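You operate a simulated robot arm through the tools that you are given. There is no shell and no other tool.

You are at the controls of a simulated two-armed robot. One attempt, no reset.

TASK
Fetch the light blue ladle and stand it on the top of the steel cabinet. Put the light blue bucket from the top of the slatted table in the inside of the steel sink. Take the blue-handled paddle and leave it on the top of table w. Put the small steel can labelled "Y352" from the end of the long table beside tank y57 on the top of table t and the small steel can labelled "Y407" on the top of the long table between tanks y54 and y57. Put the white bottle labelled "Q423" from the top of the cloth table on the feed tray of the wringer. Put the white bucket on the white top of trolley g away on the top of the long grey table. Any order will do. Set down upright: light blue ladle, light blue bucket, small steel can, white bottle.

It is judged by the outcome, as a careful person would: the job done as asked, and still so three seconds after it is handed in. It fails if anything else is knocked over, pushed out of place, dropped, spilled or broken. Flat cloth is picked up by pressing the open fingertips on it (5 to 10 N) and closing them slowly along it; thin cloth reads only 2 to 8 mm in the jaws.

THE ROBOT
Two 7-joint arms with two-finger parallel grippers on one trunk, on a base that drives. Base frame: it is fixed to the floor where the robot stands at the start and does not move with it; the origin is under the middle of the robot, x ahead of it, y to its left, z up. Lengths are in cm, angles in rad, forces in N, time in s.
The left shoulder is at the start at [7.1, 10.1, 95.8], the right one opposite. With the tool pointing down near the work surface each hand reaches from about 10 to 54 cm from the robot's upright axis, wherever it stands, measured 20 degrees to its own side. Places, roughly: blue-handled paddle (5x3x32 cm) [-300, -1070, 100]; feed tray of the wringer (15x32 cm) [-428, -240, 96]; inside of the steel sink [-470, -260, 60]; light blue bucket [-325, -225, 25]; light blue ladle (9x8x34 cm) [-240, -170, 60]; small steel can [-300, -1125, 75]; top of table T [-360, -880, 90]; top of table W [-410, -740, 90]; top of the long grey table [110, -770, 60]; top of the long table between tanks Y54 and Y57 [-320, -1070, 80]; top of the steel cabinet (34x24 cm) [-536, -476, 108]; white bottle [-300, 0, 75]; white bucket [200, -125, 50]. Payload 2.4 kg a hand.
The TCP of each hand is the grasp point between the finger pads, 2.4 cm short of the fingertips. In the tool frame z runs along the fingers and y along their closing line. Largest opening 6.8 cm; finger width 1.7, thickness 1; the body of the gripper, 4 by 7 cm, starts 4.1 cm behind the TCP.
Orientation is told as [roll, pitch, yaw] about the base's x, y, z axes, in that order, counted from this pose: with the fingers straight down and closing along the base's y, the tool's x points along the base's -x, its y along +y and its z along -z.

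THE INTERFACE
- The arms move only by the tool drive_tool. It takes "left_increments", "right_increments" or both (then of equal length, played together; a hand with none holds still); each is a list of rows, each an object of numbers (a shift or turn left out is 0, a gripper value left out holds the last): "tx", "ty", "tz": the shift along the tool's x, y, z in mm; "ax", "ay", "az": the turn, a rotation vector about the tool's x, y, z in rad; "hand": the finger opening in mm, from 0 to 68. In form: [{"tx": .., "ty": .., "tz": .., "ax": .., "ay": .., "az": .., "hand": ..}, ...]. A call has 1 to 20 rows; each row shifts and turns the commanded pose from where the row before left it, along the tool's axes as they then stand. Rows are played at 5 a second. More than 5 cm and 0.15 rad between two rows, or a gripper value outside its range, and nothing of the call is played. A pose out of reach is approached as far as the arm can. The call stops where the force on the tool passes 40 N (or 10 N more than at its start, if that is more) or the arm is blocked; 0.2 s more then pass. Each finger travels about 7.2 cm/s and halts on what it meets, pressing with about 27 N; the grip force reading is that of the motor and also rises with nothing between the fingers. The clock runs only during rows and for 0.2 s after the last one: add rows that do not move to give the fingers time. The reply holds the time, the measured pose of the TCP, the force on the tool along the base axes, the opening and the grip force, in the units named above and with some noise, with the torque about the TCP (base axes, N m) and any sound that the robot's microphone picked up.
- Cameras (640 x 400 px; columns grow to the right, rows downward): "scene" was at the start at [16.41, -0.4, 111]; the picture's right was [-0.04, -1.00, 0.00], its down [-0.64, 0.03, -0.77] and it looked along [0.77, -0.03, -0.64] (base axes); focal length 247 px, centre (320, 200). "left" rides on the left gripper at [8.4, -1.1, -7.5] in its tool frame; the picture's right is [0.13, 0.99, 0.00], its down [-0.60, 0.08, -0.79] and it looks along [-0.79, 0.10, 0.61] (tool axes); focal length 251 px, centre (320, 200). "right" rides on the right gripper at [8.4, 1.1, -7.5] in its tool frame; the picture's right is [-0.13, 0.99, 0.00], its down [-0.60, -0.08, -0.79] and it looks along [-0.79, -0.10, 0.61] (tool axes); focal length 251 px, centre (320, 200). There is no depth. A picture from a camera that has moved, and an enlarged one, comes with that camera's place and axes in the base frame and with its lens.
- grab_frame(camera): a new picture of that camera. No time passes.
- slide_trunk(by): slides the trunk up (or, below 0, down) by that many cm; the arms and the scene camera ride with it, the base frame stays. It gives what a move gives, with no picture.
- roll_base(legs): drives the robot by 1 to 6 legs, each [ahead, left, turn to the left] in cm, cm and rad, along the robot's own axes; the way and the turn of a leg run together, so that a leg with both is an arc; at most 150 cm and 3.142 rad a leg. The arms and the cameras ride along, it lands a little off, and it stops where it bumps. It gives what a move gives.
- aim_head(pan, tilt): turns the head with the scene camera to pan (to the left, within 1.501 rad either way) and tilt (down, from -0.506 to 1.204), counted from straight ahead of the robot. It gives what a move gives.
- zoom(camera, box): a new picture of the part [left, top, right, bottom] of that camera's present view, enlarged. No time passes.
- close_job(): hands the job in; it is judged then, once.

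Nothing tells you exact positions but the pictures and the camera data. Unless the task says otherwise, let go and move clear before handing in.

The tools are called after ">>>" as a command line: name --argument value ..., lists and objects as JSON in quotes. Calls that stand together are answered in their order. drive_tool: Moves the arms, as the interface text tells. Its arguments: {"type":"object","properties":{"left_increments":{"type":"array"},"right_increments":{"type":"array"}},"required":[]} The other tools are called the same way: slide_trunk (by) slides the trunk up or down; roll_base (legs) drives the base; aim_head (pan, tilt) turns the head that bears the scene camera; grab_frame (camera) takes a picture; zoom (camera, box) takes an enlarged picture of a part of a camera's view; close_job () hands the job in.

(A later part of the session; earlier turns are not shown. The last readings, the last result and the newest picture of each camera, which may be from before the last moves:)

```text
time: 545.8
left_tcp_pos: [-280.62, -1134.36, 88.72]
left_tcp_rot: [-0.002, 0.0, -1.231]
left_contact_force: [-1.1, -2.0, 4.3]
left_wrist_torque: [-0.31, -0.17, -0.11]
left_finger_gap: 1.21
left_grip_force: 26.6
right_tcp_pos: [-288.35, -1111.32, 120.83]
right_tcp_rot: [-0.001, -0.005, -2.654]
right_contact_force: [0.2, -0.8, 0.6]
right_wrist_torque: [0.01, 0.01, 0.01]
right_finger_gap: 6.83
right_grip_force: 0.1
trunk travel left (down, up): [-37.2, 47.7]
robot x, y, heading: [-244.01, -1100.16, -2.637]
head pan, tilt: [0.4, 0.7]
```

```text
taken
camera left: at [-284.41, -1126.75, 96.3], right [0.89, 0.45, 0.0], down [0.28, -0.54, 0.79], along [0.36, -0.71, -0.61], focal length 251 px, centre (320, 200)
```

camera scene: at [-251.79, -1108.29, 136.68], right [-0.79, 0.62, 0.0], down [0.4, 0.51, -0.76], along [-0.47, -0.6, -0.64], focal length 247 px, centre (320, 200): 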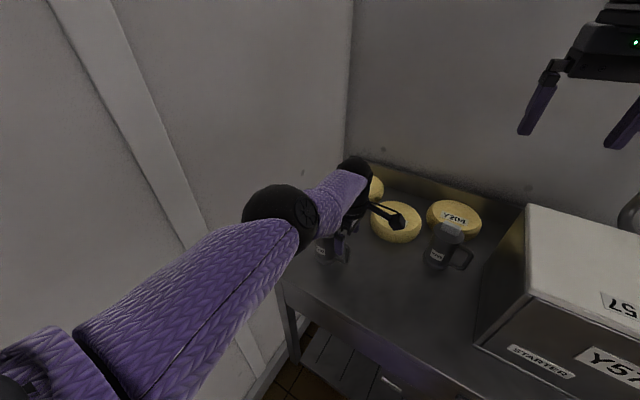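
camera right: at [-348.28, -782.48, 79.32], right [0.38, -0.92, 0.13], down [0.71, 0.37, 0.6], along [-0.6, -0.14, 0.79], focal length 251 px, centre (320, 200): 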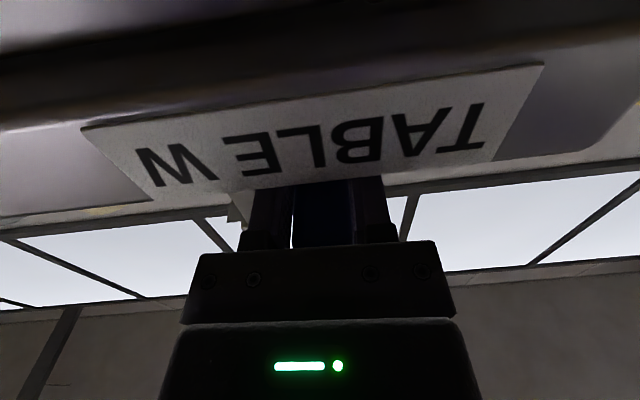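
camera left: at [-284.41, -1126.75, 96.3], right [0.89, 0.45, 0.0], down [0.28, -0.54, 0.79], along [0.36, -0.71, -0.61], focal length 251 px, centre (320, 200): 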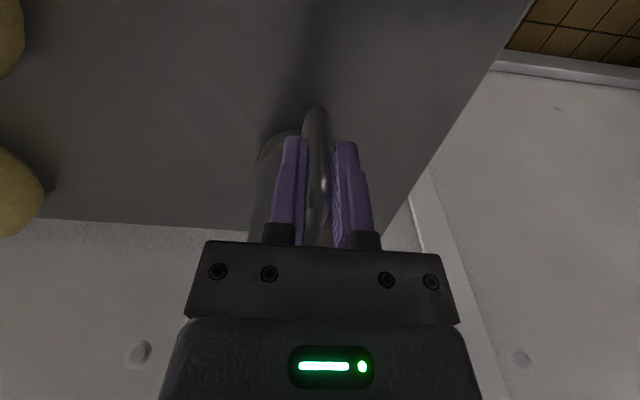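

Handle gripped (1.21 cm). Lifting with the trunk and checking the weight.

>>> slide_trunk --by 5

>>> slide_trunk --by 23

>>> roll_base --legs '[[-38, 0, 0]]'

>>> grab_frame --camera "scene"

>>> grab_frame --camera "left"

```text
time: 546.7
left_tcp_pos: [-280.42, -1134.35, 93.68]
left_tcp_rot: [-0.005, 0.0, -1.231]
left_contact_force: [-0.6, 0.7, -5.6]
left_wrist_torque: [0.29, 0.06, 0.0]
left_finger_gap: 1.21
left_grip_force: 26.7
right_tcp_pos: [-288.23, -1111.46, 125.79]
right_tcp_rot: [-0.003, -0.006, -2.655]
right_contact_force: [-0.3, -0.1, -0.1]
right_wrist_torque: [0.01, -0.02, 0.0]
right_finger_gap: 6.81
right_grip_force: 0.2
trunk travel left (down, up): [-42.2, 42.7]
robot x, y, heading: [-243.64, -1100.2, -2.634]
head pan, tilt: [0.4, 0.7]
```

```text
time: 549.1
left_tcp_pos: [-280.48, -1134.25, 118.8]
left_tcp_rot: [-0.046, -0.008, -1.23]
left_contact_force: [-0.1, 0.4, -4.9]
left_wrist_torque: [0.27, 0.07, -0.01]
left_finger_gap: 1.19
left_grip_force: 27.1
right_tcp_pos: [-287.14, -1110.86, 150.5]
right_tcp_rot: [0.001, -0.046, -2.653]
right_contact_force: [0.5, 0.2, -0.3]
right_wrist_torque: [0.02, 0.02, 0.02]
right_finger_gap: 6.8
right_grip_force: 0.0
trunk travel left (down, up): [-65.2, 19.7]
robot x, y, heading: [-244.02, -1100.15, -2.634]
head pan, tilt: [0.4, 0.7]
```

```text
time: 551.5
left_tcp_pos: [-247.6, -1116.11, 118.89]
left_tcp_rot: [-0.048, -0.006, -1.226]
left_contact_force: [-0.6, 0.5, -6.2]
left_wrist_torque: [0.26, 0.08, 0.0]
left_finger_gap: 1.17
left_grip_force: 26.6
right_tcp_pos: [-254.48, -1092.7, 150.75]
right_tcp_rot: [0.001, -0.047, -2.649]
right_contact_force: [0.0, -0.7, 0.3]
right_wrist_torque: [0.01, -0.01, 0.03]
right_finger_gap: 6.82
right_grip_force: 0.1
trunk travel left (down, up): [-65.2, 19.7]
robot x, y, heading: [-211.77, -1081.9, -2.636]
head pan, tilt: [0.4, 0.7]
```

```text
taken
camera scene: at [-217.75, -1089.3, 159.04], right [-0.79, 0.61, 0.0], down [0.39, 0.51, -0.76], along [-0.47, -0.6, -0.64], focal length 247 px, centre (320, 200)
```

scene: 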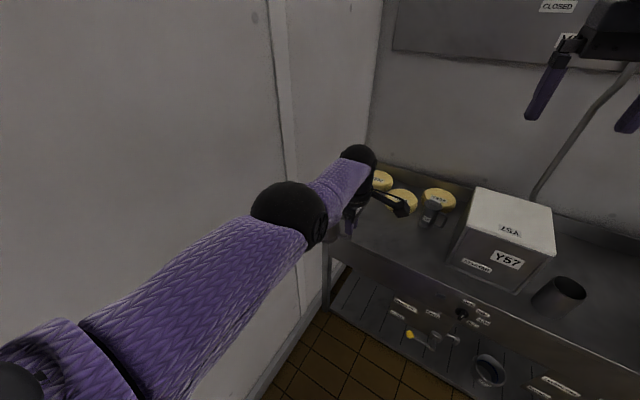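

```text
taken
camera left: at [-251.2, -1108.38, 126.42], right [0.89, 0.46, -0.05], down [0.31, -0.52, 0.79], along [0.34, -0.72, -0.61], focal length 251 px, centre (320, 200)
```

left: 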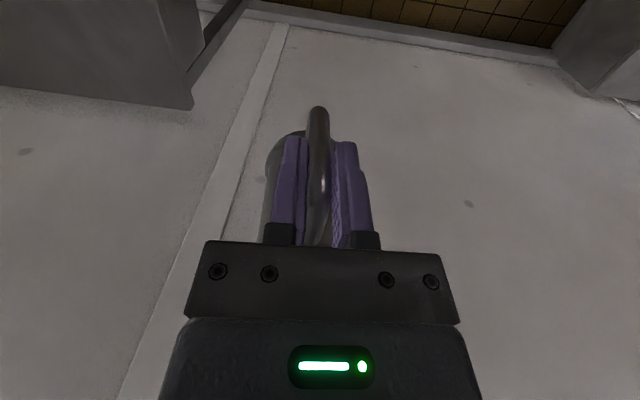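

The can is held securely with its lid on. I'll rotate the tool so its camera faces me, slide right to opposite the gap, and check.

>>> drive_tool --left_increments '[{"ax": -0.045}, {"az": 0.134}, {"az": 0.134}, {"az": 0.134}, {"az": 0.134}, {"az": 0.134}, {}]'

>>> roll_base --legs '[[-14, -80, 0]]'

>>> aim_head --pan 0.15 --tilt 0.7

>>> grab_frame --camera "scene"

```text
time: 553.1
left_tcp_pos: [-246.9, -1115.71, 118.91]
left_tcp_rot: [0.004, -0.005, -1.9]
left_contact_force: [0.4, -0.3, -4.1]
left_wrist_torque: [0.31, -0.14, -0.01]
left_finger_gap: 1.15
left_grip_force: 26.9
left hand out of reach, approached as far as the arm can: row 1
right_tcp_pos: [-254.51, -1092.8, 150.5]
right_tcp_rot: [0.001, -0.045, -2.651]
right_contact_force: [0.4, 0.8, -0.7]
right_wrist_torque: [-0.01, -0.01, -0.03]
right_finger_gap: 6.8
right_grip_force: 0.0
trunk travel left (down, up): [-65.2, 19.7]
robot x, y, heading: [-211.41, -1082.04, -2.632]
head pan, tilt: [0.4, 0.7]
```

```text
time: 557.4
left_tcp_pos: [-273.38, -1039.63, 118.99]
left_tcp_rot: [0.004, -0.007, -1.9]
left_contact_force: [-0.7, 0.4, -5.1]
left_wrist_torque: [0.26, -0.12, 0.02]
left_finger_gap: 1.18
left_grip_force: 27.4
right_tcp_pos: [-281.04, -1016.55, 150.66]
right_tcp_rot: [0.0, -0.048, -2.656]
right_contact_force: [-0.9, 0.1, 0.1]
right_wrist_torque: [-0.03, -0.02, -0.02]
right_finger_gap: 6.8
right_grip_force: 0.1
trunk travel left (down, up): [-65.2, 19.7]
robot x, y, heading: [-237.71, -1006.1, -2.636]
head pan, tilt: [0.4, 0.7]
```

```text
time: 558.2
left_tcp_pos: [-273.41, -1039.65, 119.01]
left_tcp_rot: [0.004, -0.005, -1.9]
left_contact_force: [-0.5, 0.0, -5.8]
left_wrist_torque: [0.29, -0.13, -0.01]
left_finger_gap: 1.18
left_grip_force: 26.9
right_tcp_pos: [-280.98, -1016.72, 150.55]
right_tcp_rot: [-0.002, -0.046, -2.654]
right_contact_force: [-0.4, -0.5, -0.8]
right_wrist_torque: [-0.02, 0.04, -0.01]
right_finger_gap: 6.8
right_grip_force: 0.0
trunk travel left (down, up): [-65.2, 19.7]
robot x, y, heading: [-238.09, -1005.76, -2.634]
head pan, tilt: [0.15, 0.7]
```

```text
taken
camera scene: at [-245.78, -1011.91, 159.03], right [-0.61, 0.79, 0.0], down [0.51, 0.39, -0.76], along [-0.6, -0.47, -0.64], focal length 247 px, centre (320, 200)
```

scene: 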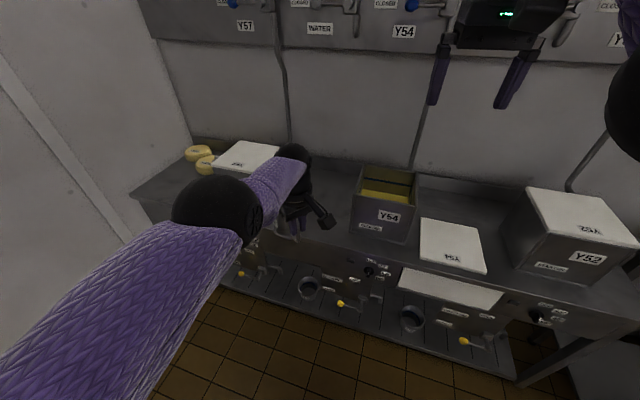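

The gap between Y57 and Y54 is clear ahead of the hand. Rolling forward with the can at safe height.

>>> roll_base --legs '[[38, 0, 0]]'

>>> grab_frame --camera "scene"

>>> grab_frame --camera "left"

```text
time: 560.6
left_tcp_pos: [-306.01, -1057.97, 118.89]
left_tcp_rot: [0.004, -0.007, -1.901]
left_contact_force: [-0.1, -1.1, -4.8]
left_wrist_torque: [0.32, -0.1, 0.0]
left_finger_gap: 1.15
left_grip_force: 26.8
right_tcp_pos: [-313.55, -1034.89, 150.5]
right_tcp_rot: [0.0, -0.049, -2.653]
right_contact_force: [0.1, -0.6, -0.2]
right_wrist_torque: [0.01, -0.03, -0.01]
right_finger_gap: 6.82
right_grip_force: 0.1
trunk travel left (down, up): [-65.2, 19.7]
robot x, y, heading: [-270.48, -1024.17, -2.634]
head pan, tilt: [0.15, 0.7]
```

```text
taken
camera scene: at [-278.46, -1030.11, 159.03], right [-0.61, 0.79, 0.0], down [0.51, 0.4, -0.76], along [-0.6, -0.47, -0.65], focal length 247 px, centre (320, 200)
```

scene: 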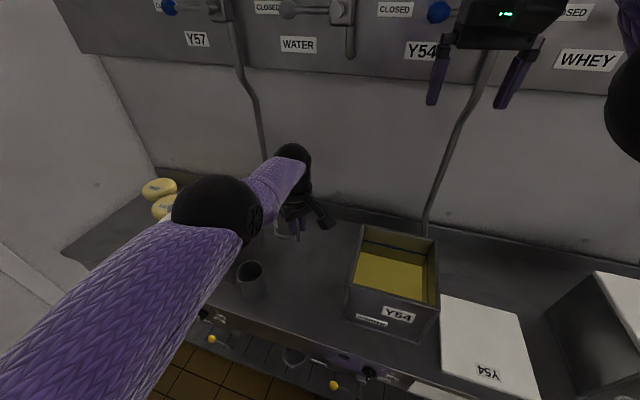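

```text
taken
camera left: at [-304.41, -1049.54, 126.5], right [0.98, -0.2, 0.0], down [-0.12, -0.59, 0.8], along [-0.16, -0.78, -0.6], focal length 251 px, centre (320, 200)
```

left: 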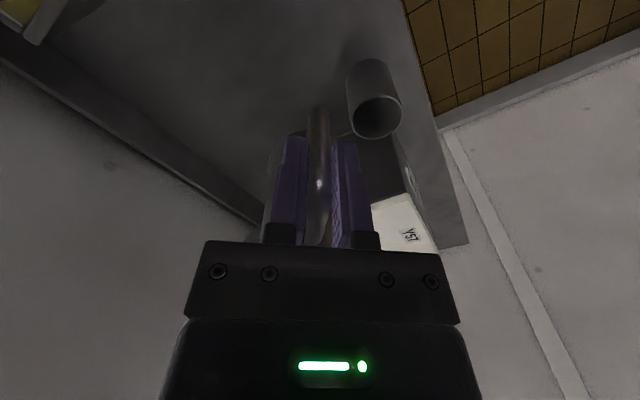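

The can is over the middle of the gap, 6 cm clear of the empty holder and clear of Y54. Lowering with the trunk.

>>> slide_trunk --by -24

>>> grab_frame --camera "scene"

>>> grab_frame --camera "left"

```text
time: 563.1
left_tcp_pos: [-306.13, -1057.86, 92.73]
left_tcp_rot: [0.037, 0.029, -1.9]
left_contact_force: [0.5, 0.1, -4.4]
left_wrist_torque: [0.27, -0.11, -0.01]
left_finger_gap: 1.19
left_grip_force: 26.4
right_tcp_pos: [-313.49, -1034.85, 126.55]
right_tcp_rot: [0.0, -0.047, -2.651]
right_contact_force: [-0.7, -0.3, 0.0]
right_wrist_torque: [-0.01, -0.05, 0.0]
right_finger_gap: 6.8
right_grip_force: 0.2
trunk travel left (down, up): [-41.2, 43.7]
robot x, y, heading: [-270.29, -1024.12, -2.628]
head pan, tilt: [0.15, 0.7]
```

```text
taken
camera scene: at [-279.91, -1030.92, 134.97], right [-0.61, 0.79, 0.0], down [0.51, 0.39, -0.76], along [-0.6, -0.47, -0.64], focal length 247 px, centre (320, 200)
```

scene: 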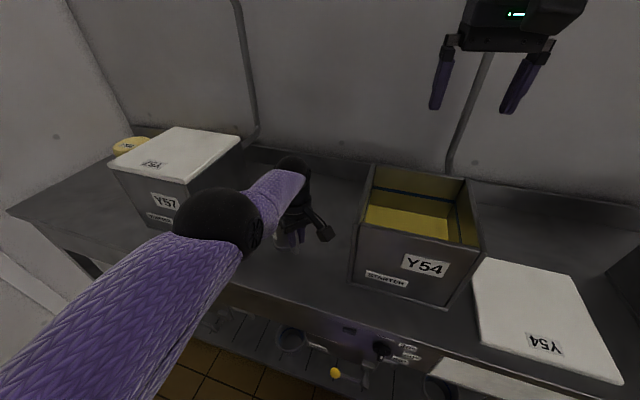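

```text
taken
camera left: at [-304.72, -1049.69, 100.65], right [0.98, -0.2, 0.04], down [-0.16, -0.61, 0.78], along [-0.13, -0.77, -0.63], focal length 251 px, centre (320, 200)
```

left: 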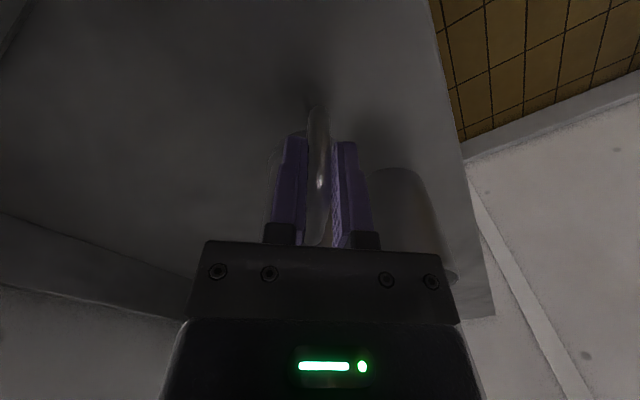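

About 4 cm to go. I'll level the small tilt and continue down in small trunk steps.

>>> drive_tool --left_increments '[{"ax": 0.037}, {"ay": -0.029}, {}]'

>>> slide_trunk --by -2.5

>>> slide_trunk --by -0.6

>>> slide_trunk --by -0.4

```text
time: 563.9
left_tcp_pos: [-306.71, -1058.16, 92.71]
left_tcp_rot: [0.001, 0.002, -1.9]
left_contact_force: [0.5, -0.5, -4.6]
left_wrist_torque: [0.29, -0.09, 0.0]
left_finger_gap: 1.18
left_grip_force: 26.9
left hand out of reach, approached as far as the arm can: row 1, 2
right_tcp_pos: [-313.66, -1034.93, 126.49]
right_tcp_rot: [0.0, -0.048, -2.651]
right_contact_force: [0.8, -1.3, -0.1]
right_wrist_torque: [-0.04, 0.0, 0.03]
right_finger_gap: 6.79
right_grip_force: 0.0
trunk travel left (down, up): [-41.2, 43.7]
robot x, y, heading: [-270.72, -1024.2, -2.631]
head pan, tilt: [0.15, 0.7]
```

```text
time: 564.6
left_tcp_pos: [-306.7, -1058.2, 90.02]
left_tcp_rot: [0.002, 0.006, -1.899]
left_contact_force: [-0.4, 0.3, -5.9]
left_wrist_torque: [0.28, -0.11, 0.01]
left_finger_gap: 1.18
left_grip_force: 26.8
right_tcp_pos: [-313.59, -1034.77, 124.13]
right_tcp_rot: [0.0, -0.046, -2.654]
right_contact_force: [0.0, -0.5, -0.6]
right_wrist_torque: [-0.01, -0.02, 0.0]
right_finger_gap: 6.81
right_grip_force: 0.0
trunk travel left (down, up): [-38.7, 46.2]
robot x, y, heading: [-270.51, -1024.21, -2.635]
head pan, tilt: [0.15, 0.7]
```

```text
time: 565.1
left_tcp_pos: [-306.93, -1058.22, 89.46]
left_tcp_rot: [0.005, 0.005, -1.899]
left_contact_force: [-0.5, 0.5, -4.8]
left_wrist_torque: [0.27, -0.07, 0.01]
left_finger_gap: 1.18
left_grip_force: 26.9
right_tcp_pos: [-313.46, -1034.78, 123.39]
right_tcp_rot: [0.001, -0.046, -2.654]
right_contact_force: [-0.4, -1.0, -0.2]
right_wrist_torque: [-0.01, -0.02, 0.05]
right_finger_gap: 6.82
right_grip_force: 0.0
trunk travel left (down, up): [-38.1, 46.8]
robot x, y, heading: [-270.37, -1024.07, -2.632]
head pan, tilt: [0.15, 0.7]
```

```text
time: 565.7
left_tcp_pos: [-306.89, -1058.33, 89.03]
left_tcp_rot: [0.002, 0.006, -1.898]
left_contact_force: [-0.5, -0.3, -4.9]
left_wrist_torque: [0.29, -0.07, 0.02]
left_finger_gap: 1.18
left_grip_force: 27.2
right_tcp_pos: [-313.48, -1034.74, 122.94]
right_tcp_rot: [0.0, -0.047, -2.652]
right_contact_force: [-0.1, 0.8, -0.3]
right_wrist_torque: [-0.05, -0.01, -0.02]
right_finger_gap: 6.78
right_grip_force: 0.0
trunk travel left (down, up): [-37.7, 47.2]
robot x, y, heading: [-270.3, -1023.93, -2.633]
head pan, tilt: [0.15, 0.7]
```

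>>> slide_trunk --by -0.4

>>> slide_trunk --by -0.3

>>> slide_trunk --by -0.3

```text
time: 566.2
left_tcp_pos: [-306.93, -1058.34, 88.78]
left_tcp_rot: [0.002, 0.001, -1.9]
left_contact_force: [0.5, 2.4, 9.5]
left_wrist_torque: [-0.78, 0.35, 0.01]
left_finger_gap: 1.18
left_grip_force: 27.6
right_tcp_pos: [-313.48, -1034.86, 122.69]
right_tcp_rot: [-0.002, -0.049, -2.652]
right_contact_force: [-0.2, 0.7, 0.2]
right_wrist_torque: [-0.04, 0.0, -0.02]
right_finger_gap: 6.79
right_grip_force: 0.0
trunk travel left (down, up): [-37.3, 47.6]
robot x, y, heading: [-270.66, -1024.14, -2.634]
head pan, tilt: [0.15, 0.7]
```

```text
time: 566.7
left_tcp_pos: [-306.97, -1058.19, 88.49]
left_tcp_rot: [0.002, 0.004, -1.902]
left_contact_force: [3.3, 5.8, 23.4]
left_wrist_torque: [-0.31, 0.16, -0.02]
left_finger_gap: 1.18
left_grip_force: 27.0
right_tcp_pos: [-313.33, -1034.63, 122.5]
right_tcp_rot: [0.0, -0.05, -2.653]
right_contact_force: [-0.1, -0.8, -0.3]
right_wrist_torque: [-0.03, -0.04, 0.01]
right_finger_gap: 6.8
right_grip_force: 0.0
trunk travel left (down, up): [-37.0, 47.9]
robot x, y, heading: [-270.46, -1024.19, -2.631]
head pan, tilt: [0.15, 0.7]
```

```text
time: 567.2
left_tcp_pos: [-306.78, -1058.02, 88.07]
left_tcp_rot: [0.006, 0.002, -1.9]
left_contact_force: [2.8, 7.9, 23.8]
left_wrist_torque: [-0.22, 0.13, 0.0]
left_finger_gap: 1.16
left_grip_force: 27.0
right_tcp_pos: [-313.43, -1034.62, 122.12]
right_tcp_rot: [0.002, -0.051, -2.654]
right_contact_force: [-0.7, 0.2, 0.6]
right_wrist_torque: [0.02, -0.02, 0.01]
right_finger_gap: 6.78
right_grip_force: 0.0
trunk travel left (down, up): [-36.7, 48.2]
robot x, y, heading: [-270.28, -1024.14, -2.633]
head pan, tilt: [0.15, 0.7]
```

Contact made. Easing up 0.4 cm, opening, and lifting away.

>>> slide_trunk --by 0.4

>>> drive_tool --left_increments '[{"hand": 25}, {"hand": 45}, {"hand": 68}, {}]'

>>> slide_trunk --by 18

>>> grab_frame --camera "left"

>>> grab_frame --camera "scene"

```text
time: 567.8
left_tcp_pos: [-306.83, -1058.24, 88.26]
left_tcp_rot: [0.008, 0.008, -1.899]
left_contact_force: [0.1, -0.3, -5.6]
left_wrist_torque: [0.31, -0.09, -0.01]
left_finger_gap: 1.18
left_grip_force: 26.9
right_tcp_pos: [-313.6, -1034.86, 122.4]
right_tcp_rot: [0.0, -0.046, -2.652]
right_contact_force: [-0.3, 0.1, -0.2]
right_wrist_torque: [-0.02, 0.0, -0.02]
right_finger_gap: 6.79
right_grip_force: 0.0
trunk travel left (down, up): [-37.1, 47.8]
robot x, y, heading: [-270.64, -1024.46, -2.631]
head pan, tilt: [0.15, 0.7]
```

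```text
time: 568.8
left_tcp_pos: [-306.97, -1058.25, 88.37]
left_tcp_rot: [0.005, 0.007, -1.899]
left_contact_force: [0.4, 0.5, 0.6]
left_wrist_torque: [-0.01, 0.02, -0.01]
left_finger_gap: 6.8
left_grip_force: 0.0
right_tcp_pos: [-313.7, -1034.82, 122.48]
right_tcp_rot: [0.001, -0.046, -2.653]
right_contact_force: [0.1, 0.2, -0.3]
right_wrist_torque: [0.02, 0.02, 0.0]
right_finger_gap: 6.8
right_grip_force: 0.1
trunk travel left (down, up): [-37.1, 47.8]
robot x, y, heading: [-270.85, -1024.48, -2.633]
head pan, tilt: [0.15, 0.7]
```

```text
time: 570.8
left_tcp_pos: [-306.91, -1058.33, 108.51]
left_tcp_rot: [-0.026, -0.028, -1.899]
left_contact_force: [-0.2, -1.5, 0.6]
left_wrist_torque: [0.01, 0.0, -0.02]
left_finger_gap: 6.8
left_grip_force: 0.1
right_tcp_pos: [-313.55, -1034.8, 140.43]
right_tcp_rot: [0.0, -0.046, -2.654]
right_contact_force: [0.7, 0.6, 0.5]
right_wrist_torque: [0.0, 0.01, 0.0]
right_finger_gap: 6.79
right_grip_force: 0.0
trunk travel left (down, up): [-55.1, 29.8]
robot x, y, heading: [-270.53, -1024.48, -2.631]
head pan, tilt: [0.15, 0.7]
```

```text
taken
camera left: at [-305.05, -1049.83, 115.94], right [0.98, -0.2, -0.03], down [-0.09, -0.58, 0.81], along [-0.18, -0.79, -0.59], focal length 251 px, centre (320, 200)
```

left: 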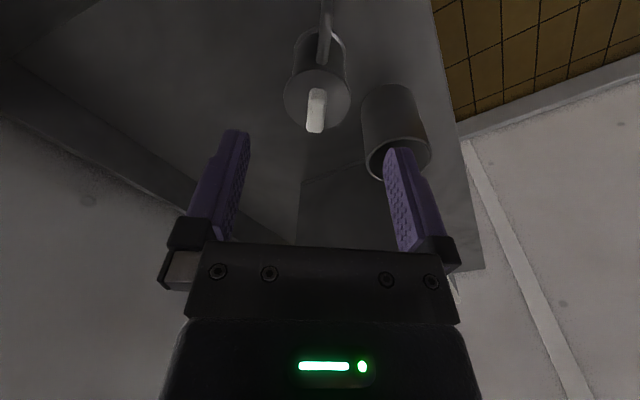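

```text
taken
camera scene: at [-278.74, -1030.25, 148.92], right [-0.61, 0.79, 0.0], down [0.51, 0.39, -0.76], along [-0.6, -0.47, -0.64], focal length 247 px, centre (320, 200)
```

scene: 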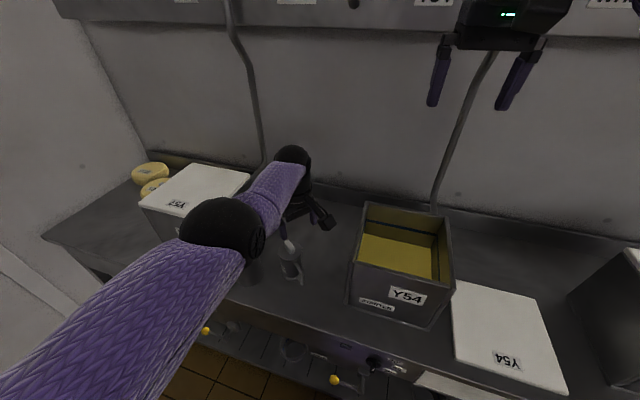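

Y407 stands upright between the tanks. All that remains is the white bucket. I'll back out, square my arms, and drive back up the lane toward trolley G.

>>> roll_base --legs '[[-45, 0, 0]]'

>>> zoom --camera "scene" --box '[220, 180, 420, 320]'

>>> drive_tool --left_increments '[{"tx": -10, "ty": 36}, {"tx": -10, "ty": 36}, {"tz": 45}, {"tz": 45}, {"tz": 45}, {"ty": 36}, {"ty": 36}, {"ty": 36}, {}]'

>>> grab_frame --camera "scene"

```text
time: 573.5
left_tcp_pos: [-267.66, -1036.38, 108.54]
left_tcp_rot: [-0.027, -0.027, -1.892]
left_contact_force: [0.6, 0.3, 0.4]
left_wrist_torque: [0.02, 0.03, 0.02]
left_finger_gap: 6.79
left_grip_force: 0.0
right_tcp_pos: [-274.43, -1013.11, 140.45]
right_tcp_rot: [-0.002, -0.047, -2.644]
right_contact_force: [0.6, -0.6, 0.8]
right_wrist_torque: [-0.02, -0.02, 0.02]
right_finger_gap: 6.81
right_grip_force: 0.2
trunk travel left (down, up): [-55.1, 29.8]
robot x, y, heading: [-231.3, -1002.18, -2.624]
head pan, tilt: [0.15, 0.7]
```

```text
2.86 times, centred on (320, 250) of scene
camera zoom: at [-239.58, -1008.29, 148.93], right [-0.62, 0.79, 0.0], down [0.51, 0.4, -0.77], along [-0.6, -0.47, -0.64], focal length 706 px, centre (320, 57)
```

zoom: 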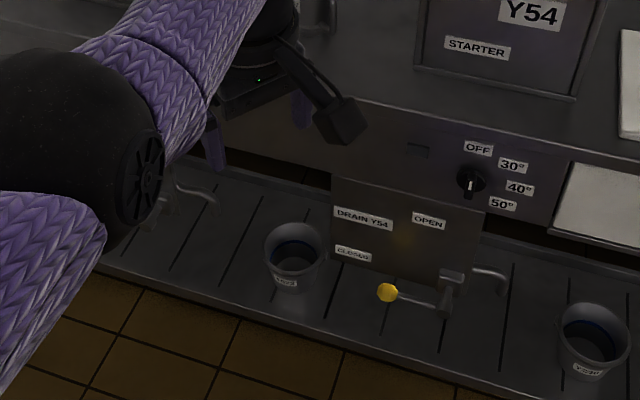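

```text
time: 575.5
left_tcp_pos: [-250.06, -1043.83, 95.63]
left_tcp_rot: [-0.025, -0.028, -1.893]
left_contact_force: [0.0, -0.4, 0.0]
left_wrist_torque: [-0.03, 0.0, 0.0]
left_finger_gap: 6.79
left_grip_force: 0.1
left hand out of reach, approached as far as the arm can: row 5
right_tcp_pos: [-274.42, -1013.05, 140.47]
right_tcp_rot: [-0.001, -0.048, -2.646]
right_contact_force: [-0.7, -0.2, 0.7]
right_wrist_torque: [0.03, -0.02, 0.02]
right_finger_gap: 6.79
right_grip_force: 0.0
trunk travel left (down, up): [-55.1, 29.8]
robot x, y, heading: [-231.35, -1002.22, -2.629]
head pan, tilt: [0.15, 0.7]
```

```text
taken
camera scene: at [-239.66, -1008.32, 148.93], right [-0.62, 0.79, 0.0], down [0.51, 0.4, -0.76], along [-0.6, -0.47, -0.64], focal length 247 px, centre (320, 200)
```

scene: 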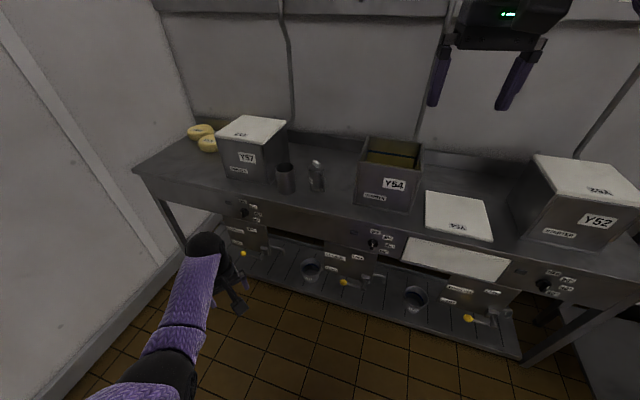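

Everything at the long table looks right. I'll neutralise the left wrist, lower the trunk a bit, and drive back up the lane.

>>> drive_tool --left_increments '[{"az": 0.147}, {"az": 0.147}, {"az": 0.147}, {"az": 0.147}, {"az": 0.147}, {}]'

>>> slide_trunk --by -18

>>> roll_base --legs '[[0, 0, -1.7], [130, -26, 0], [136, 0, 0], [136, 0, 0]]'

>>> aim_head --pan 0 --tilt 0.3

>>> grab_frame --camera "scene"

```text
time: 576.9
left_tcp_pos: [-250.4, -1043.57, 95.65]
left_tcp_rot: [0.001, -0.038, -2.629]
left_contact_force: [0.3, 0.6, 0.3]
left_wrist_torque: [0.01, 0.02, 0.0]
left_finger_gap: 6.8
left_grip_force: 0.1
right_tcp_pos: [-274.39, -1013.22, 140.56]
right_tcp_rot: [-0.001, -0.046, -2.645]
right_contact_force: [0.1, -0.2, 0.4]
right_wrist_torque: [0.01, 0.02, 0.01]
right_finger_gap: 6.81
right_grip_force: 0.1
trunk travel left (down, up): [-55.1, 29.8]
robot x, y, heading: [-231.59, -1002.29, -2.628]
head pan, tilt: [0.15, 0.7]
```

```text
time: 578.9
left_tcp_pos: [-250.34, -1043.59, 77.41]
left_tcp_rot: [0.001, -0.038, -2.627]
left_contact_force: [-0.5, 0.3, -0.7]
left_wrist_torque: [-0.01, -0.03, 0.0]
left_finger_gap: 6.79
left_grip_force: 0.1
right_tcp_pos: [-274.31, -1013.04, 122.42]
right_tcp_rot: [0.001, -0.05, -2.644]
right_contact_force: [0.4, 0.0, -0.1]
right_wrist_torque: [0.03, 0.0, 0.0]
right_finger_gap: 6.8
right_grip_force: 0.0
trunk travel left (down, up): [-37.1, 47.8]
robot x, y, heading: [-231.4, -1002.3, -2.629]
head pan, tilt: [0.15, 0.7]
```

```text
time: 602.2
left_tcp_pos: [-395.51, -598.83, 77.49]
left_tcp_rot: [0.0, -0.039, 1.934]
left_contact_force: [-0.6, -0.5, 0.1]
left_wrist_torque: [0.04, -0.05, 0.01]
left_finger_gap: 6.78
left_grip_force: 0.0
right_tcp_pos: [-361.87, -579.51, 122.5]
right_tcp_rot: [0.002, -0.047, 1.913]
right_contact_force: [0.4, 0.6, 0.2]
right_wrist_torque: [-0.01, 0.01, 0.0]
right_finger_gap: 6.8
right_grip_force: 0.1
trunk travel left (down, up): [-37.1, 47.8]
robot x, y, heading: [-357.28, -623.44, 1.934]
head pan, tilt: [0.15, 0.7]
```

```text
time: 603.1
left_tcp_pos: [-395.56, -598.81, 77.37]
left_tcp_rot: [0.001, -0.037, 1.932]
left_contact_force: [0.1, 0.1, 0.1]
left_wrist_torque: [0.0, -0.01, 0.03]
left_finger_gap: 6.81
left_grip_force: 0.0
right_tcp_pos: [-361.71, -579.57, 122.43]
right_tcp_rot: [-0.002, -0.047, 1.914]
right_contact_force: [-0.2, 0.9, -0.3]
right_wrist_torque: [0.03, 0.0, 0.02]
right_finger_gap: 6.81
right_grip_force: 0.0
trunk travel left (down, up): [-37.1, 47.8]
robot x, y, heading: [-358.23, -623.93, 1.933]
head pan, tilt: [0.0, 0.3]
```

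```text
taken
camera scene: at [-362.22, -611.64, 134.44], right [0.93, 0.35, 0.0], down [0.11, -0.28, -0.95], along [-0.34, 0.89, -0.3], focal length 247 px, centre (320, 200)
```

scene: 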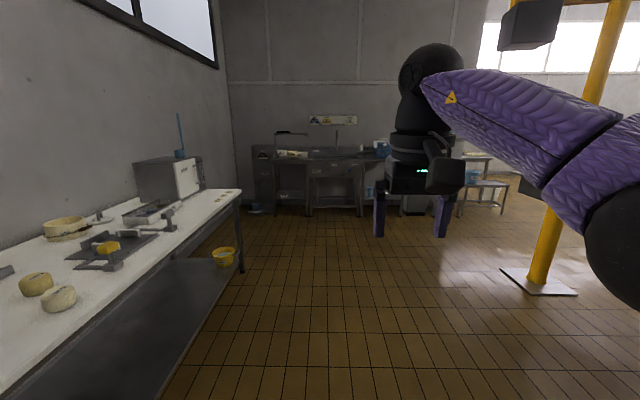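

The ladle is still upright on the cabinet. I'll continue up the lane, then turn toward the trolley side of the room.

>>> roll_base --legs '[[140, 0, 0.016], [137, 0, 0], [0, 0, -1.57], [145, 0, 0], [145, 0, 0]]'

>>> aim_head --pan 0 --tilt 0.25

>>> grab_frame --camera "scene"

>>> aim_head --pan -0.8 --tilt 0.25

>>> grab_frame --camera "scene"

```text
time: 633.8
left_tcp_pos: [-158.93, -225.96, 77.4]
left_tcp_rot: [0.001, -0.039, 0.369]
left_contact_force: [0.2, -0.5, 0.7]
left_wrist_torque: [-0.05, -0.02, 0.02]
left_finger_gap: 6.81
left_grip_force: 0.0
right_tcp_pos: [-139.46, -259.51, 122.5]
right_tcp_rot: [0.0, -0.048, 0.349]
right_contact_force: [1.1, -0.2, -0.3]
right_wrist_torque: [-0.01, 0.01, 0.01]
right_finger_gap: 6.79
right_grip_force: 0.0
trunk travel left (down, up): [-37.1, 47.8]
robot x, y, heading: [-183.71, -264.25, 0.369]
head pan, tilt: [0.0, 0.3]
```

```text
time: 634.4
left_tcp_pos: [-159.01, -225.97, 77.43]
left_tcp_rot: [0.001, -0.04, 0.367]
left_contact_force: [-0.4, -0.2, -0.1]
left_wrist_torque: [-0.01, -0.03, -0.03]
left_finger_gap: 6.82
left_grip_force: 0.1
right_tcp_pos: [-139.47, -259.52, 122.5]
right_tcp_rot: [0.0, -0.046, 0.348]
right_contact_force: [-0.7, 0.3, 0.0]
right_wrist_torque: [0.04, 0.05, -0.02]
right_finger_gap: 6.84
right_grip_force: 0.1
trunk travel left (down, up): [-37.1, 47.8]
robot x, y, heading: [-183.52, -263.88, 0.366]
head pan, tilt: [0.0, 0.25]
```

```text
taken
camera scene: at [-171.59, -259.49, 134.92], right [0.36, -0.93, 0.0], down [-0.23, -0.09, -0.97], along [0.9, 0.35, -0.25], focal length 247 px, centre (320, 200)
```

scene: 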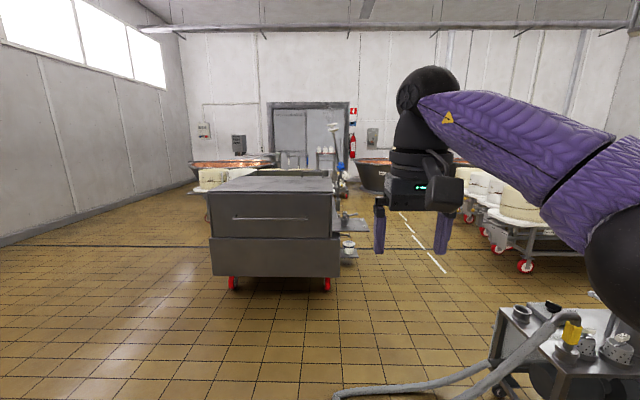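

```text
time: 635.5
left_tcp_pos: [-159.04, -226.0, 77.35]
left_tcp_rot: [0.001, -0.039, 0.369]
left_contact_force: [-1.2, 0.0, 0.2]
left_wrist_torque: [0.0, 0.01, -0.01]
left_finger_gap: 6.78
left_grip_force: 0.0
right_tcp_pos: [-139.54, -259.59, 122.44]
right_tcp_rot: [-0.002, -0.048, 0.35]
right_contact_force: [0.2, -0.5, -0.8]
right_wrist_torque: [0.03, 0.01, 0.05]
right_finger_gap: 6.81
right_grip_force: 0.2
trunk travel left (down, up): [-37.1, 47.8]
robot x, y, heading: [-183.57, -264.27, 0.372]
head pan, tilt: [-0.799, 0.25]
```

```text
taken
camera scene: at [-171.8, -266.75, 134.92], right [-0.42, -0.91, 0.0], down [-0.22, 0.1, -0.97], along [0.88, -0.4, -0.25], focal length 247 px, centre (320, 200)
```

scene: 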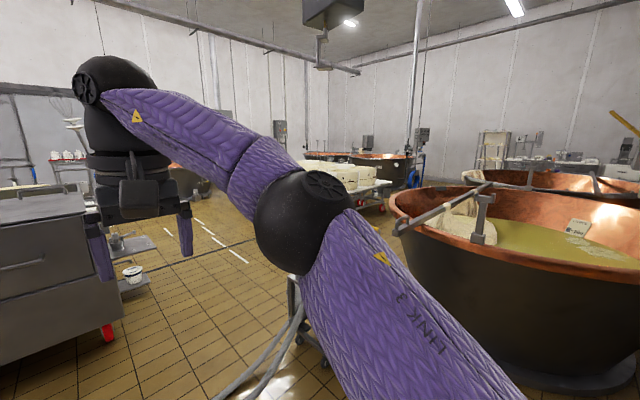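

An aisle runs past the grey tank, and I glimpse a small white bucket near its far right. Zooming in.

>>> zoom --camera "scene" --box '[80, 180, 240, 300]'

>>> aim_head --pan -0.1 --tilt 0.25

>>> zoom --camera "scene" --box '[200, 130, 380, 260]'

```text
3.33 times, centred on (160, 240) of scene
camera zoom: at [-171.8, -266.75, 134.92], right [-0.42, -0.91, 0.0], down [-0.22, 0.1, -0.97], along [0.88, -0.4, -0.25], focal length 824 px, centre (853, 67)
```

zoom: 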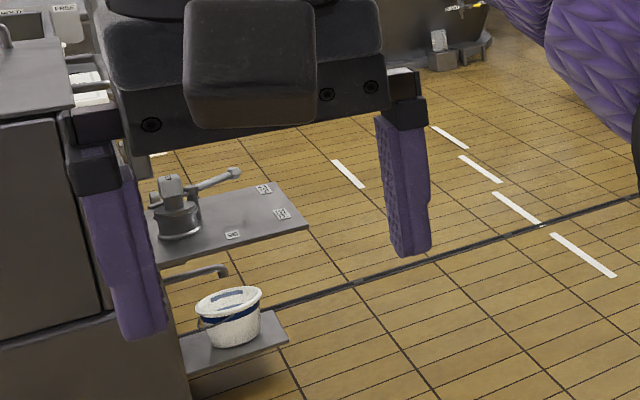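

```text
time: 636.6
left_tcp_pos: [-158.98, -225.95, 77.43]
left_tcp_rot: [-0.001, -0.038, 0.367]
left_contact_force: [0.4, 0.0, -0.6]
left_wrist_torque: [0.03, 0.0, -0.02]
left_finger_gap: 6.8
left_grip_force: 0.1
right_tcp_pos: [-139.41, -259.62, 122.51]
right_tcp_rot: [-0.001, -0.046, 0.347]
right_contact_force: [-0.2, -0.9, -0.2]
right_wrist_torque: [-0.01, -0.03, 0.0]
right_finger_gap: 6.79
right_grip_force: 0.0
trunk travel left (down, up): [-37.1, 47.8]
robot x, y, heading: [-183.61, -264.02, 0.369]
head pan, tilt: [-0.099, 0.25]
```

```text
3.08 times, centred on (290, 195) of scene
camera zoom: at [-171.29, -260.38, 134.92], right [0.27, -0.96, 0.0], down [-0.24, -0.07, -0.97], along [0.93, 0.26, -0.25], focal length 760 px, centre (412, 215)
```

zoom: 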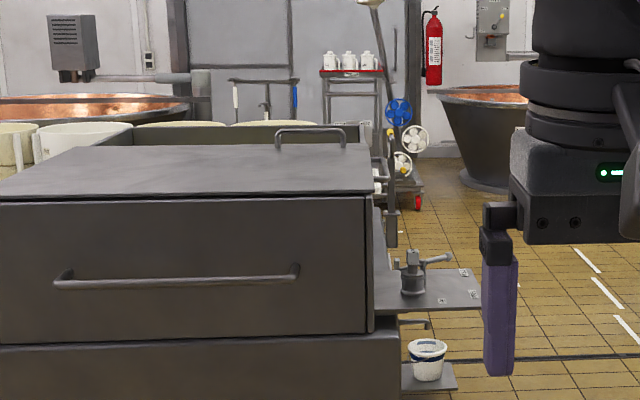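

The target is the bucket on trolley G's white top, reached through the aisle beyond this tank. First I'll check the hose and pump cart lying in my path.

>>> aim_head --pan -0.35 --tilt 0.6

>>> grab_frame --camera "scene"

>>> aim_head --pan -1.1 --tilt 0.6

>>> grab_frame --camera "scene"

```text
time: 637.4
left_tcp_pos: [-158.86, -226.08, 77.43]
left_tcp_rot: [-0.001, -0.038, 0.368]
left_contact_force: [-0.4, -0.4, 0.9]
left_wrist_torque: [-0.02, 0.01, -0.03]
left_finger_gap: 6.8
left_grip_force: 0.0
right_tcp_pos: [-139.55, -259.62, 122.47]
right_tcp_rot: [-0.001, -0.047, 0.348]
right_contact_force: [0.4, -0.6, -0.4]
right_wrist_torque: [-0.01, 0.03, 0.0]
right_finger_gap: 6.81
right_grip_force: 0.0
trunk travel left (down, up): [-37.1, 47.8]
robot x, y, heading: [-183.92, -263.9, 0.374]
head pan, tilt: [-0.351, 0.6]
```

```text
taken
camera scene: at [-171.45, -262.69, 131.71], right [0.02, -1.0, 0.0], down [-0.56, -0.01, -0.83], along [0.83, 0.02, -0.56], focal length 247 px, centre (320, 200)
```

scene: 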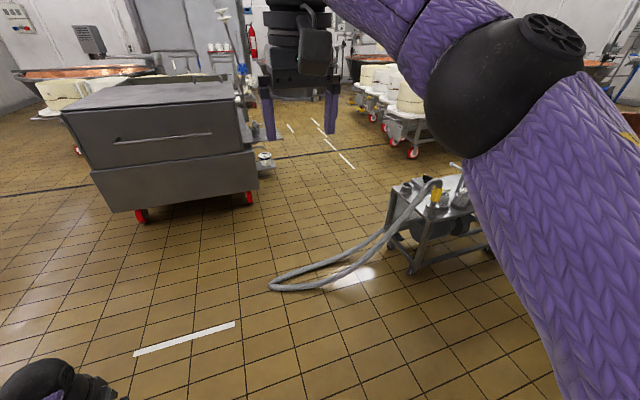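

```text
time: 638.5
left_tcp_pos: [-158.98, -226.16, 77.5]
left_tcp_rot: [0.0, -0.038, 0.368]
left_contact_force: [-0.2, 0.1, 0.2]
left_wrist_torque: [0.01, 0.03, -0.02]
left_finger_gap: 6.78
left_grip_force: 0.0
right_tcp_pos: [-139.62, -259.7, 122.45]
right_tcp_rot: [-0.002, -0.046, 0.35]
right_contact_force: [0.1, 0.0, -0.1]
right_wrist_torque: [0.0, -0.02, 0.0]
right_finger_gap: 6.81
right_grip_force: 0.0
trunk travel left (down, up): [-37.1, 47.8]
robot x, y, heading: [-183.41, -263.76, 0.372]
head pan, tilt: [-1.1, 0.6]
```

```text
taken
camera scene: at [-173.7, -268.75, 131.7], right [-0.67, -0.75, 0.0], down [-0.42, 0.38, -0.83], along [0.62, -0.55, -0.57], focal length 247 px, centre (320, 200)
```

scene: 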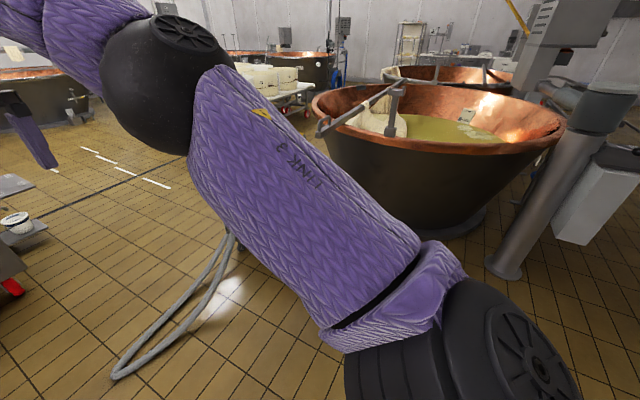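

The hose tip is at v≈−185 and the pump cart beyond it; an 89 cm corridor lies between the hose and the tank. I'll go around it carefully.

>>> roll_base --legs '[[0, 34, 0], [82, 0, 0], [82, 0, 0], [0, 0, -1.565]]'

>>> aim_head --pan 0 --tilt 0.6

>>> grab_frame --camera "scene"

```text
time: 648.0
left_tcp_pos: [-29.31, -135.93, 77.44]
left_tcp_rot: [-0.003, -0.022, 0.398]
left_contact_force: [-3.7, -1.1, 8.3]
left_wrist_torque: [-0.27, -0.12, -0.12]
left_finger_gap: 6.82
left_grip_force: 0.0
right_tcp_pos: [-8.51, -168.88, 122.47]
right_tcp_rot: [0.0, -0.05, 0.384]
right_contact_force: [-0.4, 0.3, 0.1]
right_wrist_torque: [-0.03, 0.01, 0.0]
right_finger_gap: 6.76
right_grip_force: 0.0
trunk travel left (down, up): [-37.1, 47.8]
robot x, y, heading: [-51.94, -174.81, 0.406]
head pan, tilt: [-1.1, 0.6]
stopped in leg 3: the force on the tool passed its limit at 115 N (the readings are from after the stop); the commanded pose is now the measured one
```

```text
time: 649.4
left_tcp_pos: [-29.31, -136.0, 77.55]
left_tcp_rot: [-0.002, -0.023, 0.398]
left_contact_force: [-1.2, -0.5, 10.8]
left_wrist_torque: [-0.33, -0.18, -0.11]
left_finger_gap: 6.77
left_grip_force: 0.1
right_tcp_pos: [-8.51, -168.75, 122.51]
right_tcp_rot: [0.001, -0.047, 0.384]
right_contact_force: [0.2, 0.7, -0.5]
right_wrist_torque: [-0.01, -0.02, 0.05]
right_finger_gap: 6.78
right_grip_force: 0.1
trunk travel left (down, up): [-37.1, 47.8]
robot x, y, heading: [-52.4, -175.01, 0.404]
head pan, tilt: [0.0, 0.6]
```

```text
taken
camera scene: at [-41.01, -170.06, 131.71], right [0.39, -0.92, 0.0], down [-0.52, -0.22, -0.83], along [0.76, 0.32, -0.56], focal length 247 px, centre (320, 200)
```

scene: 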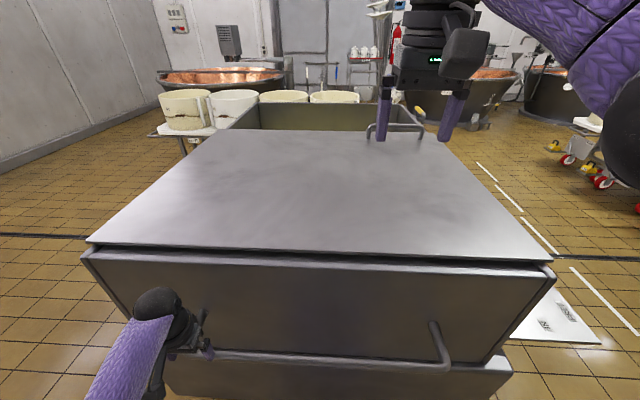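

My left hand bumped the tank cart's push handle; I'll back off at once and check whether the cart moved.

>>> roll_base --legs '[[-15, 0, 0]]'

>>> grab_frame --camera "scene"

```text
time: 650.7
left_tcp_pos: [-43.14, -141.82, 77.52]
left_tcp_rot: [-0.003, -0.022, 0.399]
left_contact_force: [-0.5, -0.2, -0.2]
left_wrist_torque: [0.02, 0.01, 0.02]
left_finger_gap: 6.81
left_grip_force: 0.0
right_tcp_pos: [-22.14, -174.61, 122.48]
right_tcp_rot: [-0.001, -0.047, 0.386]
right_contact_force: [-0.5, 0.2, 0.1]
right_wrist_torque: [-0.04, 0.01, 0.01]
right_finger_gap: 6.8
right_grip_force: 0.0
trunk travel left (down, up): [-37.1, 47.8]
robot x, y, heading: [-66.21, -180.67, 0.406]
head pan, tilt: [0.0, 0.6]
```

```text
taken
camera scene: at [-54.66, -175.84, 131.71], right [0.39, -0.92, 0.0], down [-0.52, -0.22, -0.83], along [0.76, 0.33, -0.56], focal length 247 px, centre (320, 200)
```

scene: 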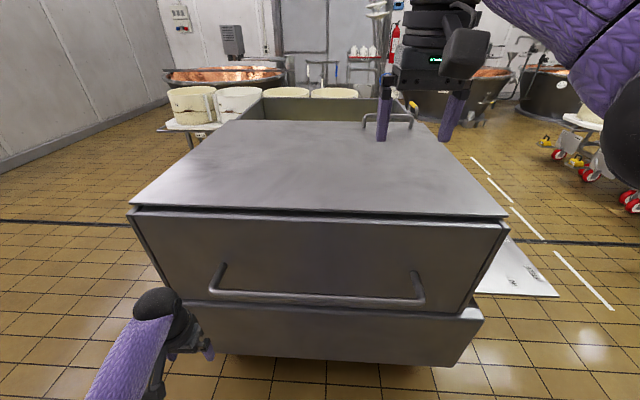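

The cart shows no measurable shift (its lid corner matches the earlier view within 2 cm). I'll raise the left hand, turn my back to it, and pass sideways with my arms over the low hose side.

>>> drive_tool --left_increments '[{"tz": -45}, {"tz": -45}, {"tz": -45}, {"tz": -45}, {"tz": -45}, {}]'

>>> roll_base --legs '[[0, 0, 1.55], [0, 0, 1.55]]'

>>> aim_head --pan 0.6 --tilt 0.7

>>> grab_frame --camera "scene"

```text
time: 652.1
left_tcp_pos: [-43.58, -142.0, 99.89]
left_tcp_rot: [-0.004, -0.021, 0.399]
left_contact_force: [-0.2, 0.4, 0.6]
left_wrist_torque: [0.01, 0.01, -0.02]
left_finger_gap: 6.82
left_grip_force: 0.1
right_tcp_pos: [-22.21, -174.6, 122.41]
right_tcp_rot: [0.001, -0.048, 0.384]
right_contact_force: [-0.3, 0.1, 0.7]
right_wrist_torque: [0.04, 0.01, 0.01]
right_finger_gap: 6.77
right_grip_force: 0.1
trunk travel left (down, up): [-37.1, 47.8]
robot x, y, heading: [-66.42, -180.62, 0.405]
head pan, tilt: [0.0, 0.6]
```

```text
time: 660.1
left_tcp_pos: [-89.64, -218.59, 99.93]
left_tcp_rot: [-0.003, -0.024, -2.775]
left_contact_force: [-0.6, 0.3, 0.2]
left_wrist_torque: [-0.03, 0.0, -0.05]
left_finger_gap: 6.8
left_grip_force: 0.1
right_tcp_pos: [-109.98, -185.32, 122.45]
right_tcp_rot: [0.001, -0.047, -2.789]
right_contact_force: [0.0, -0.7, 0.3]
right_wrist_torque: [0.0, -0.01, -0.03]
right_finger_gap: 6.79
right_grip_force: 0.1
trunk travel left (down, up): [-37.1, 47.8]
robot x, y, heading: [-66.18, -180.3, -2.763]
head pan, tilt: [0.0, 0.6]
```

```text
time: 661.1
left_tcp_pos: [-89.61, -218.62, 99.81]
left_tcp_rot: [-0.004, -0.022, -2.775]
left_contact_force: [-0.5, 0.0, 0.3]
left_wrist_torque: [-0.04, 0.02, 0.0]
left_finger_gap: 6.8
left_grip_force: 0.0
right_tcp_pos: [-110.08, -185.36, 122.5]
right_tcp_rot: [0.0, -0.049, -2.79]
right_contact_force: [0.9, 0.5, -0.5]
right_wrist_torque: [-0.01, 0.02, -0.03]
right_finger_gap: 6.8
right_grip_force: 0.0
trunk travel left (down, up): [-37.1, 47.8]
robot x, y, heading: [-66.15, -180.87, -2.766]
head pan, tilt: [0.6, 0.7]
```

```text
taken
camera scene: at [-74.17, -189.07, 130.84], right [-0.83, 0.56, 0.0], down [0.36, 0.53, -0.76], along [-0.43, -0.63, -0.64], focal length 247 px, centre (320, 200)
```

scene: 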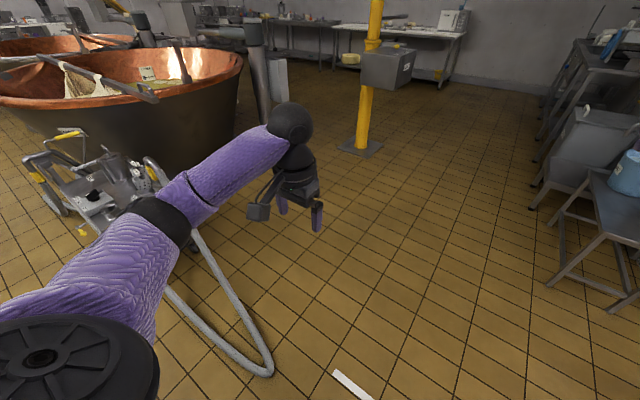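

The hose lies at u≈154 and the tank's handle at u≈74; I'll back to u≈107 and sidestep through the corridor.

>>> roll_base --legs '[[-21, 0, 0], [0, 60, 0], [0, 58, 0]]'

>>> roll_base --legs '[[0, 0, 1.571], [0, 0, 1.571]]'

>>> aim_head --pan 0 --tilt 0.4

>>> grab_frame --camera "scene"

```text
time: 668.6
left_tcp_pos: [-25.56, -320.42, 99.86]
left_tcp_rot: [-0.004, -0.022, -2.76]
left_contact_force: [-1.6, 0.2, -0.2]
left_wrist_torque: [0.0, -0.01, 0.02]
left_finger_gap: 6.79
left_grip_force: 0.1
right_tcp_pos: [-46.42, -287.4, 122.53]
right_tcp_rot: [0.001, -0.047, -2.775]
right_contact_force: [-1.1, -1.2, 0.3]
right_wrist_torque: [0.0, 0.0, 0.0]
right_finger_gap: 6.78
right_grip_force: 0.0
trunk travel left (down, up): [-37.1, 47.8]
robot x, y, heading: [-2.24, -282.46, -2.751]
head pan, tilt: [0.6, 0.7]
```

```text
time: 676.6
left_tcp_pos: [20.78, -243.72, 99.9]
left_tcp_rot: [-0.003, -0.021, 0.377]
left_contact_force: [0.1, 0.8, -0.3]
left_wrist_torque: [-0.01, -0.05, 0.0]
left_finger_gap: 6.81
left_grip_force: 0.1
right_tcp_pos: [41.63, -276.86, 122.38]
right_tcp_rot: [-0.001, -0.045, 0.366]
right_contact_force: [0.3, -0.3, 0.0]
right_wrist_torque: [0.0, -0.01, 0.0]
right_finger_gap: 6.8
right_grip_force: 0.1
trunk travel left (down, up): [-37.1, 47.8]
robot x, y, heading: [-2.65, -282.03, 0.384]
head pan, tilt: [0.6, 0.7]
```

```text
time: 677.6
left_tcp_pos: [20.76, -243.89, 99.97]
left_tcp_rot: [-0.005, -0.022, 0.378]
left_contact_force: [-0.6, -0.6, -0.6]
left_wrist_torque: [-0.02, 0.01, -0.02]
left_finger_gap: 6.79
left_grip_force: 0.2
right_tcp_pos: [41.68, -276.86, 122.29]
right_tcp_rot: [0.0, -0.045, 0.364]
right_contact_force: [0.6, -0.1, -0.1]
right_wrist_torque: [-0.04, 0.01, 0.0]
right_finger_gap: 6.81
right_grip_force: 0.0
trunk travel left (down, up): [-37.1, 47.8]
robot x, y, heading: [-2.13, -282.48, 0.383]
head pan, tilt: [0.0, 0.4]
```

```text
taken
camera scene: at [9.47, -277.25, 133.52], right [0.38, -0.93, 0.0], down [-0.36, -0.15, -0.92], along [0.85, 0.35, -0.39], focal length 247 px, centre (320, 200)
```

scene: 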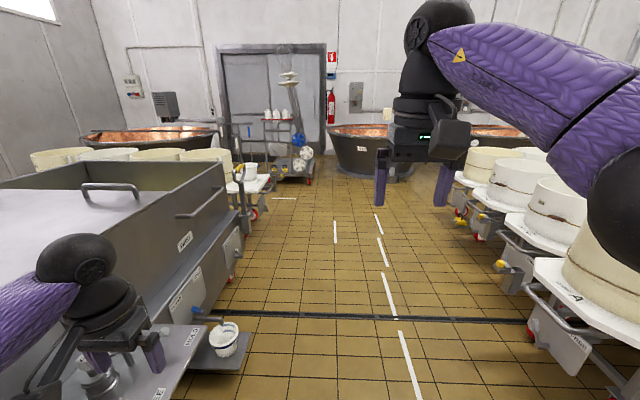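

Now I'm in the aisle and can see trolley G's right end with a white bucket on its white top. Zooming in.

>>> zoom --camera "scene" --box '[190, 130, 320, 230]'

>>> zoom --camera "scene" --box '[60, 260, 280, 400]'

```text
4.00 times, centred on (255, 180) of scene
camera zoom: at [9.47, -277.25, 133.52], right [0.38, -0.93, 0.0], down [-0.36, -0.15, -0.92], along [0.85, 0.35, -0.39], focal length 989 px, centre (580, 280)
```

zoom: 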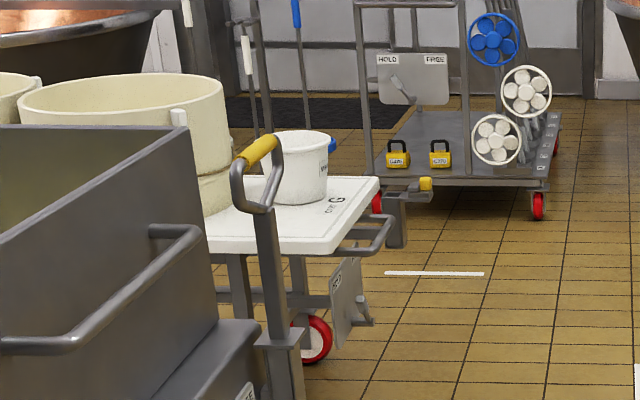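

```text
2.86 times, centred on (170, 330) of scene
camera zoom: at [9.47, -277.25, 133.52], right [0.38, -0.93, 0.0], down [-0.36, -0.15, -0.92], along [0.85, 0.35, -0.39], focal length 706 px, centre (749, -171)
```

zoom: 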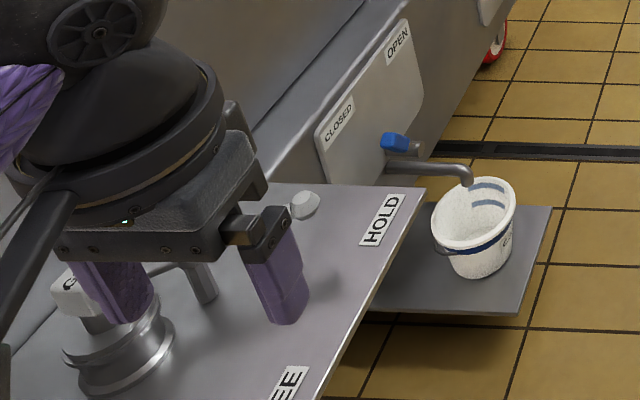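

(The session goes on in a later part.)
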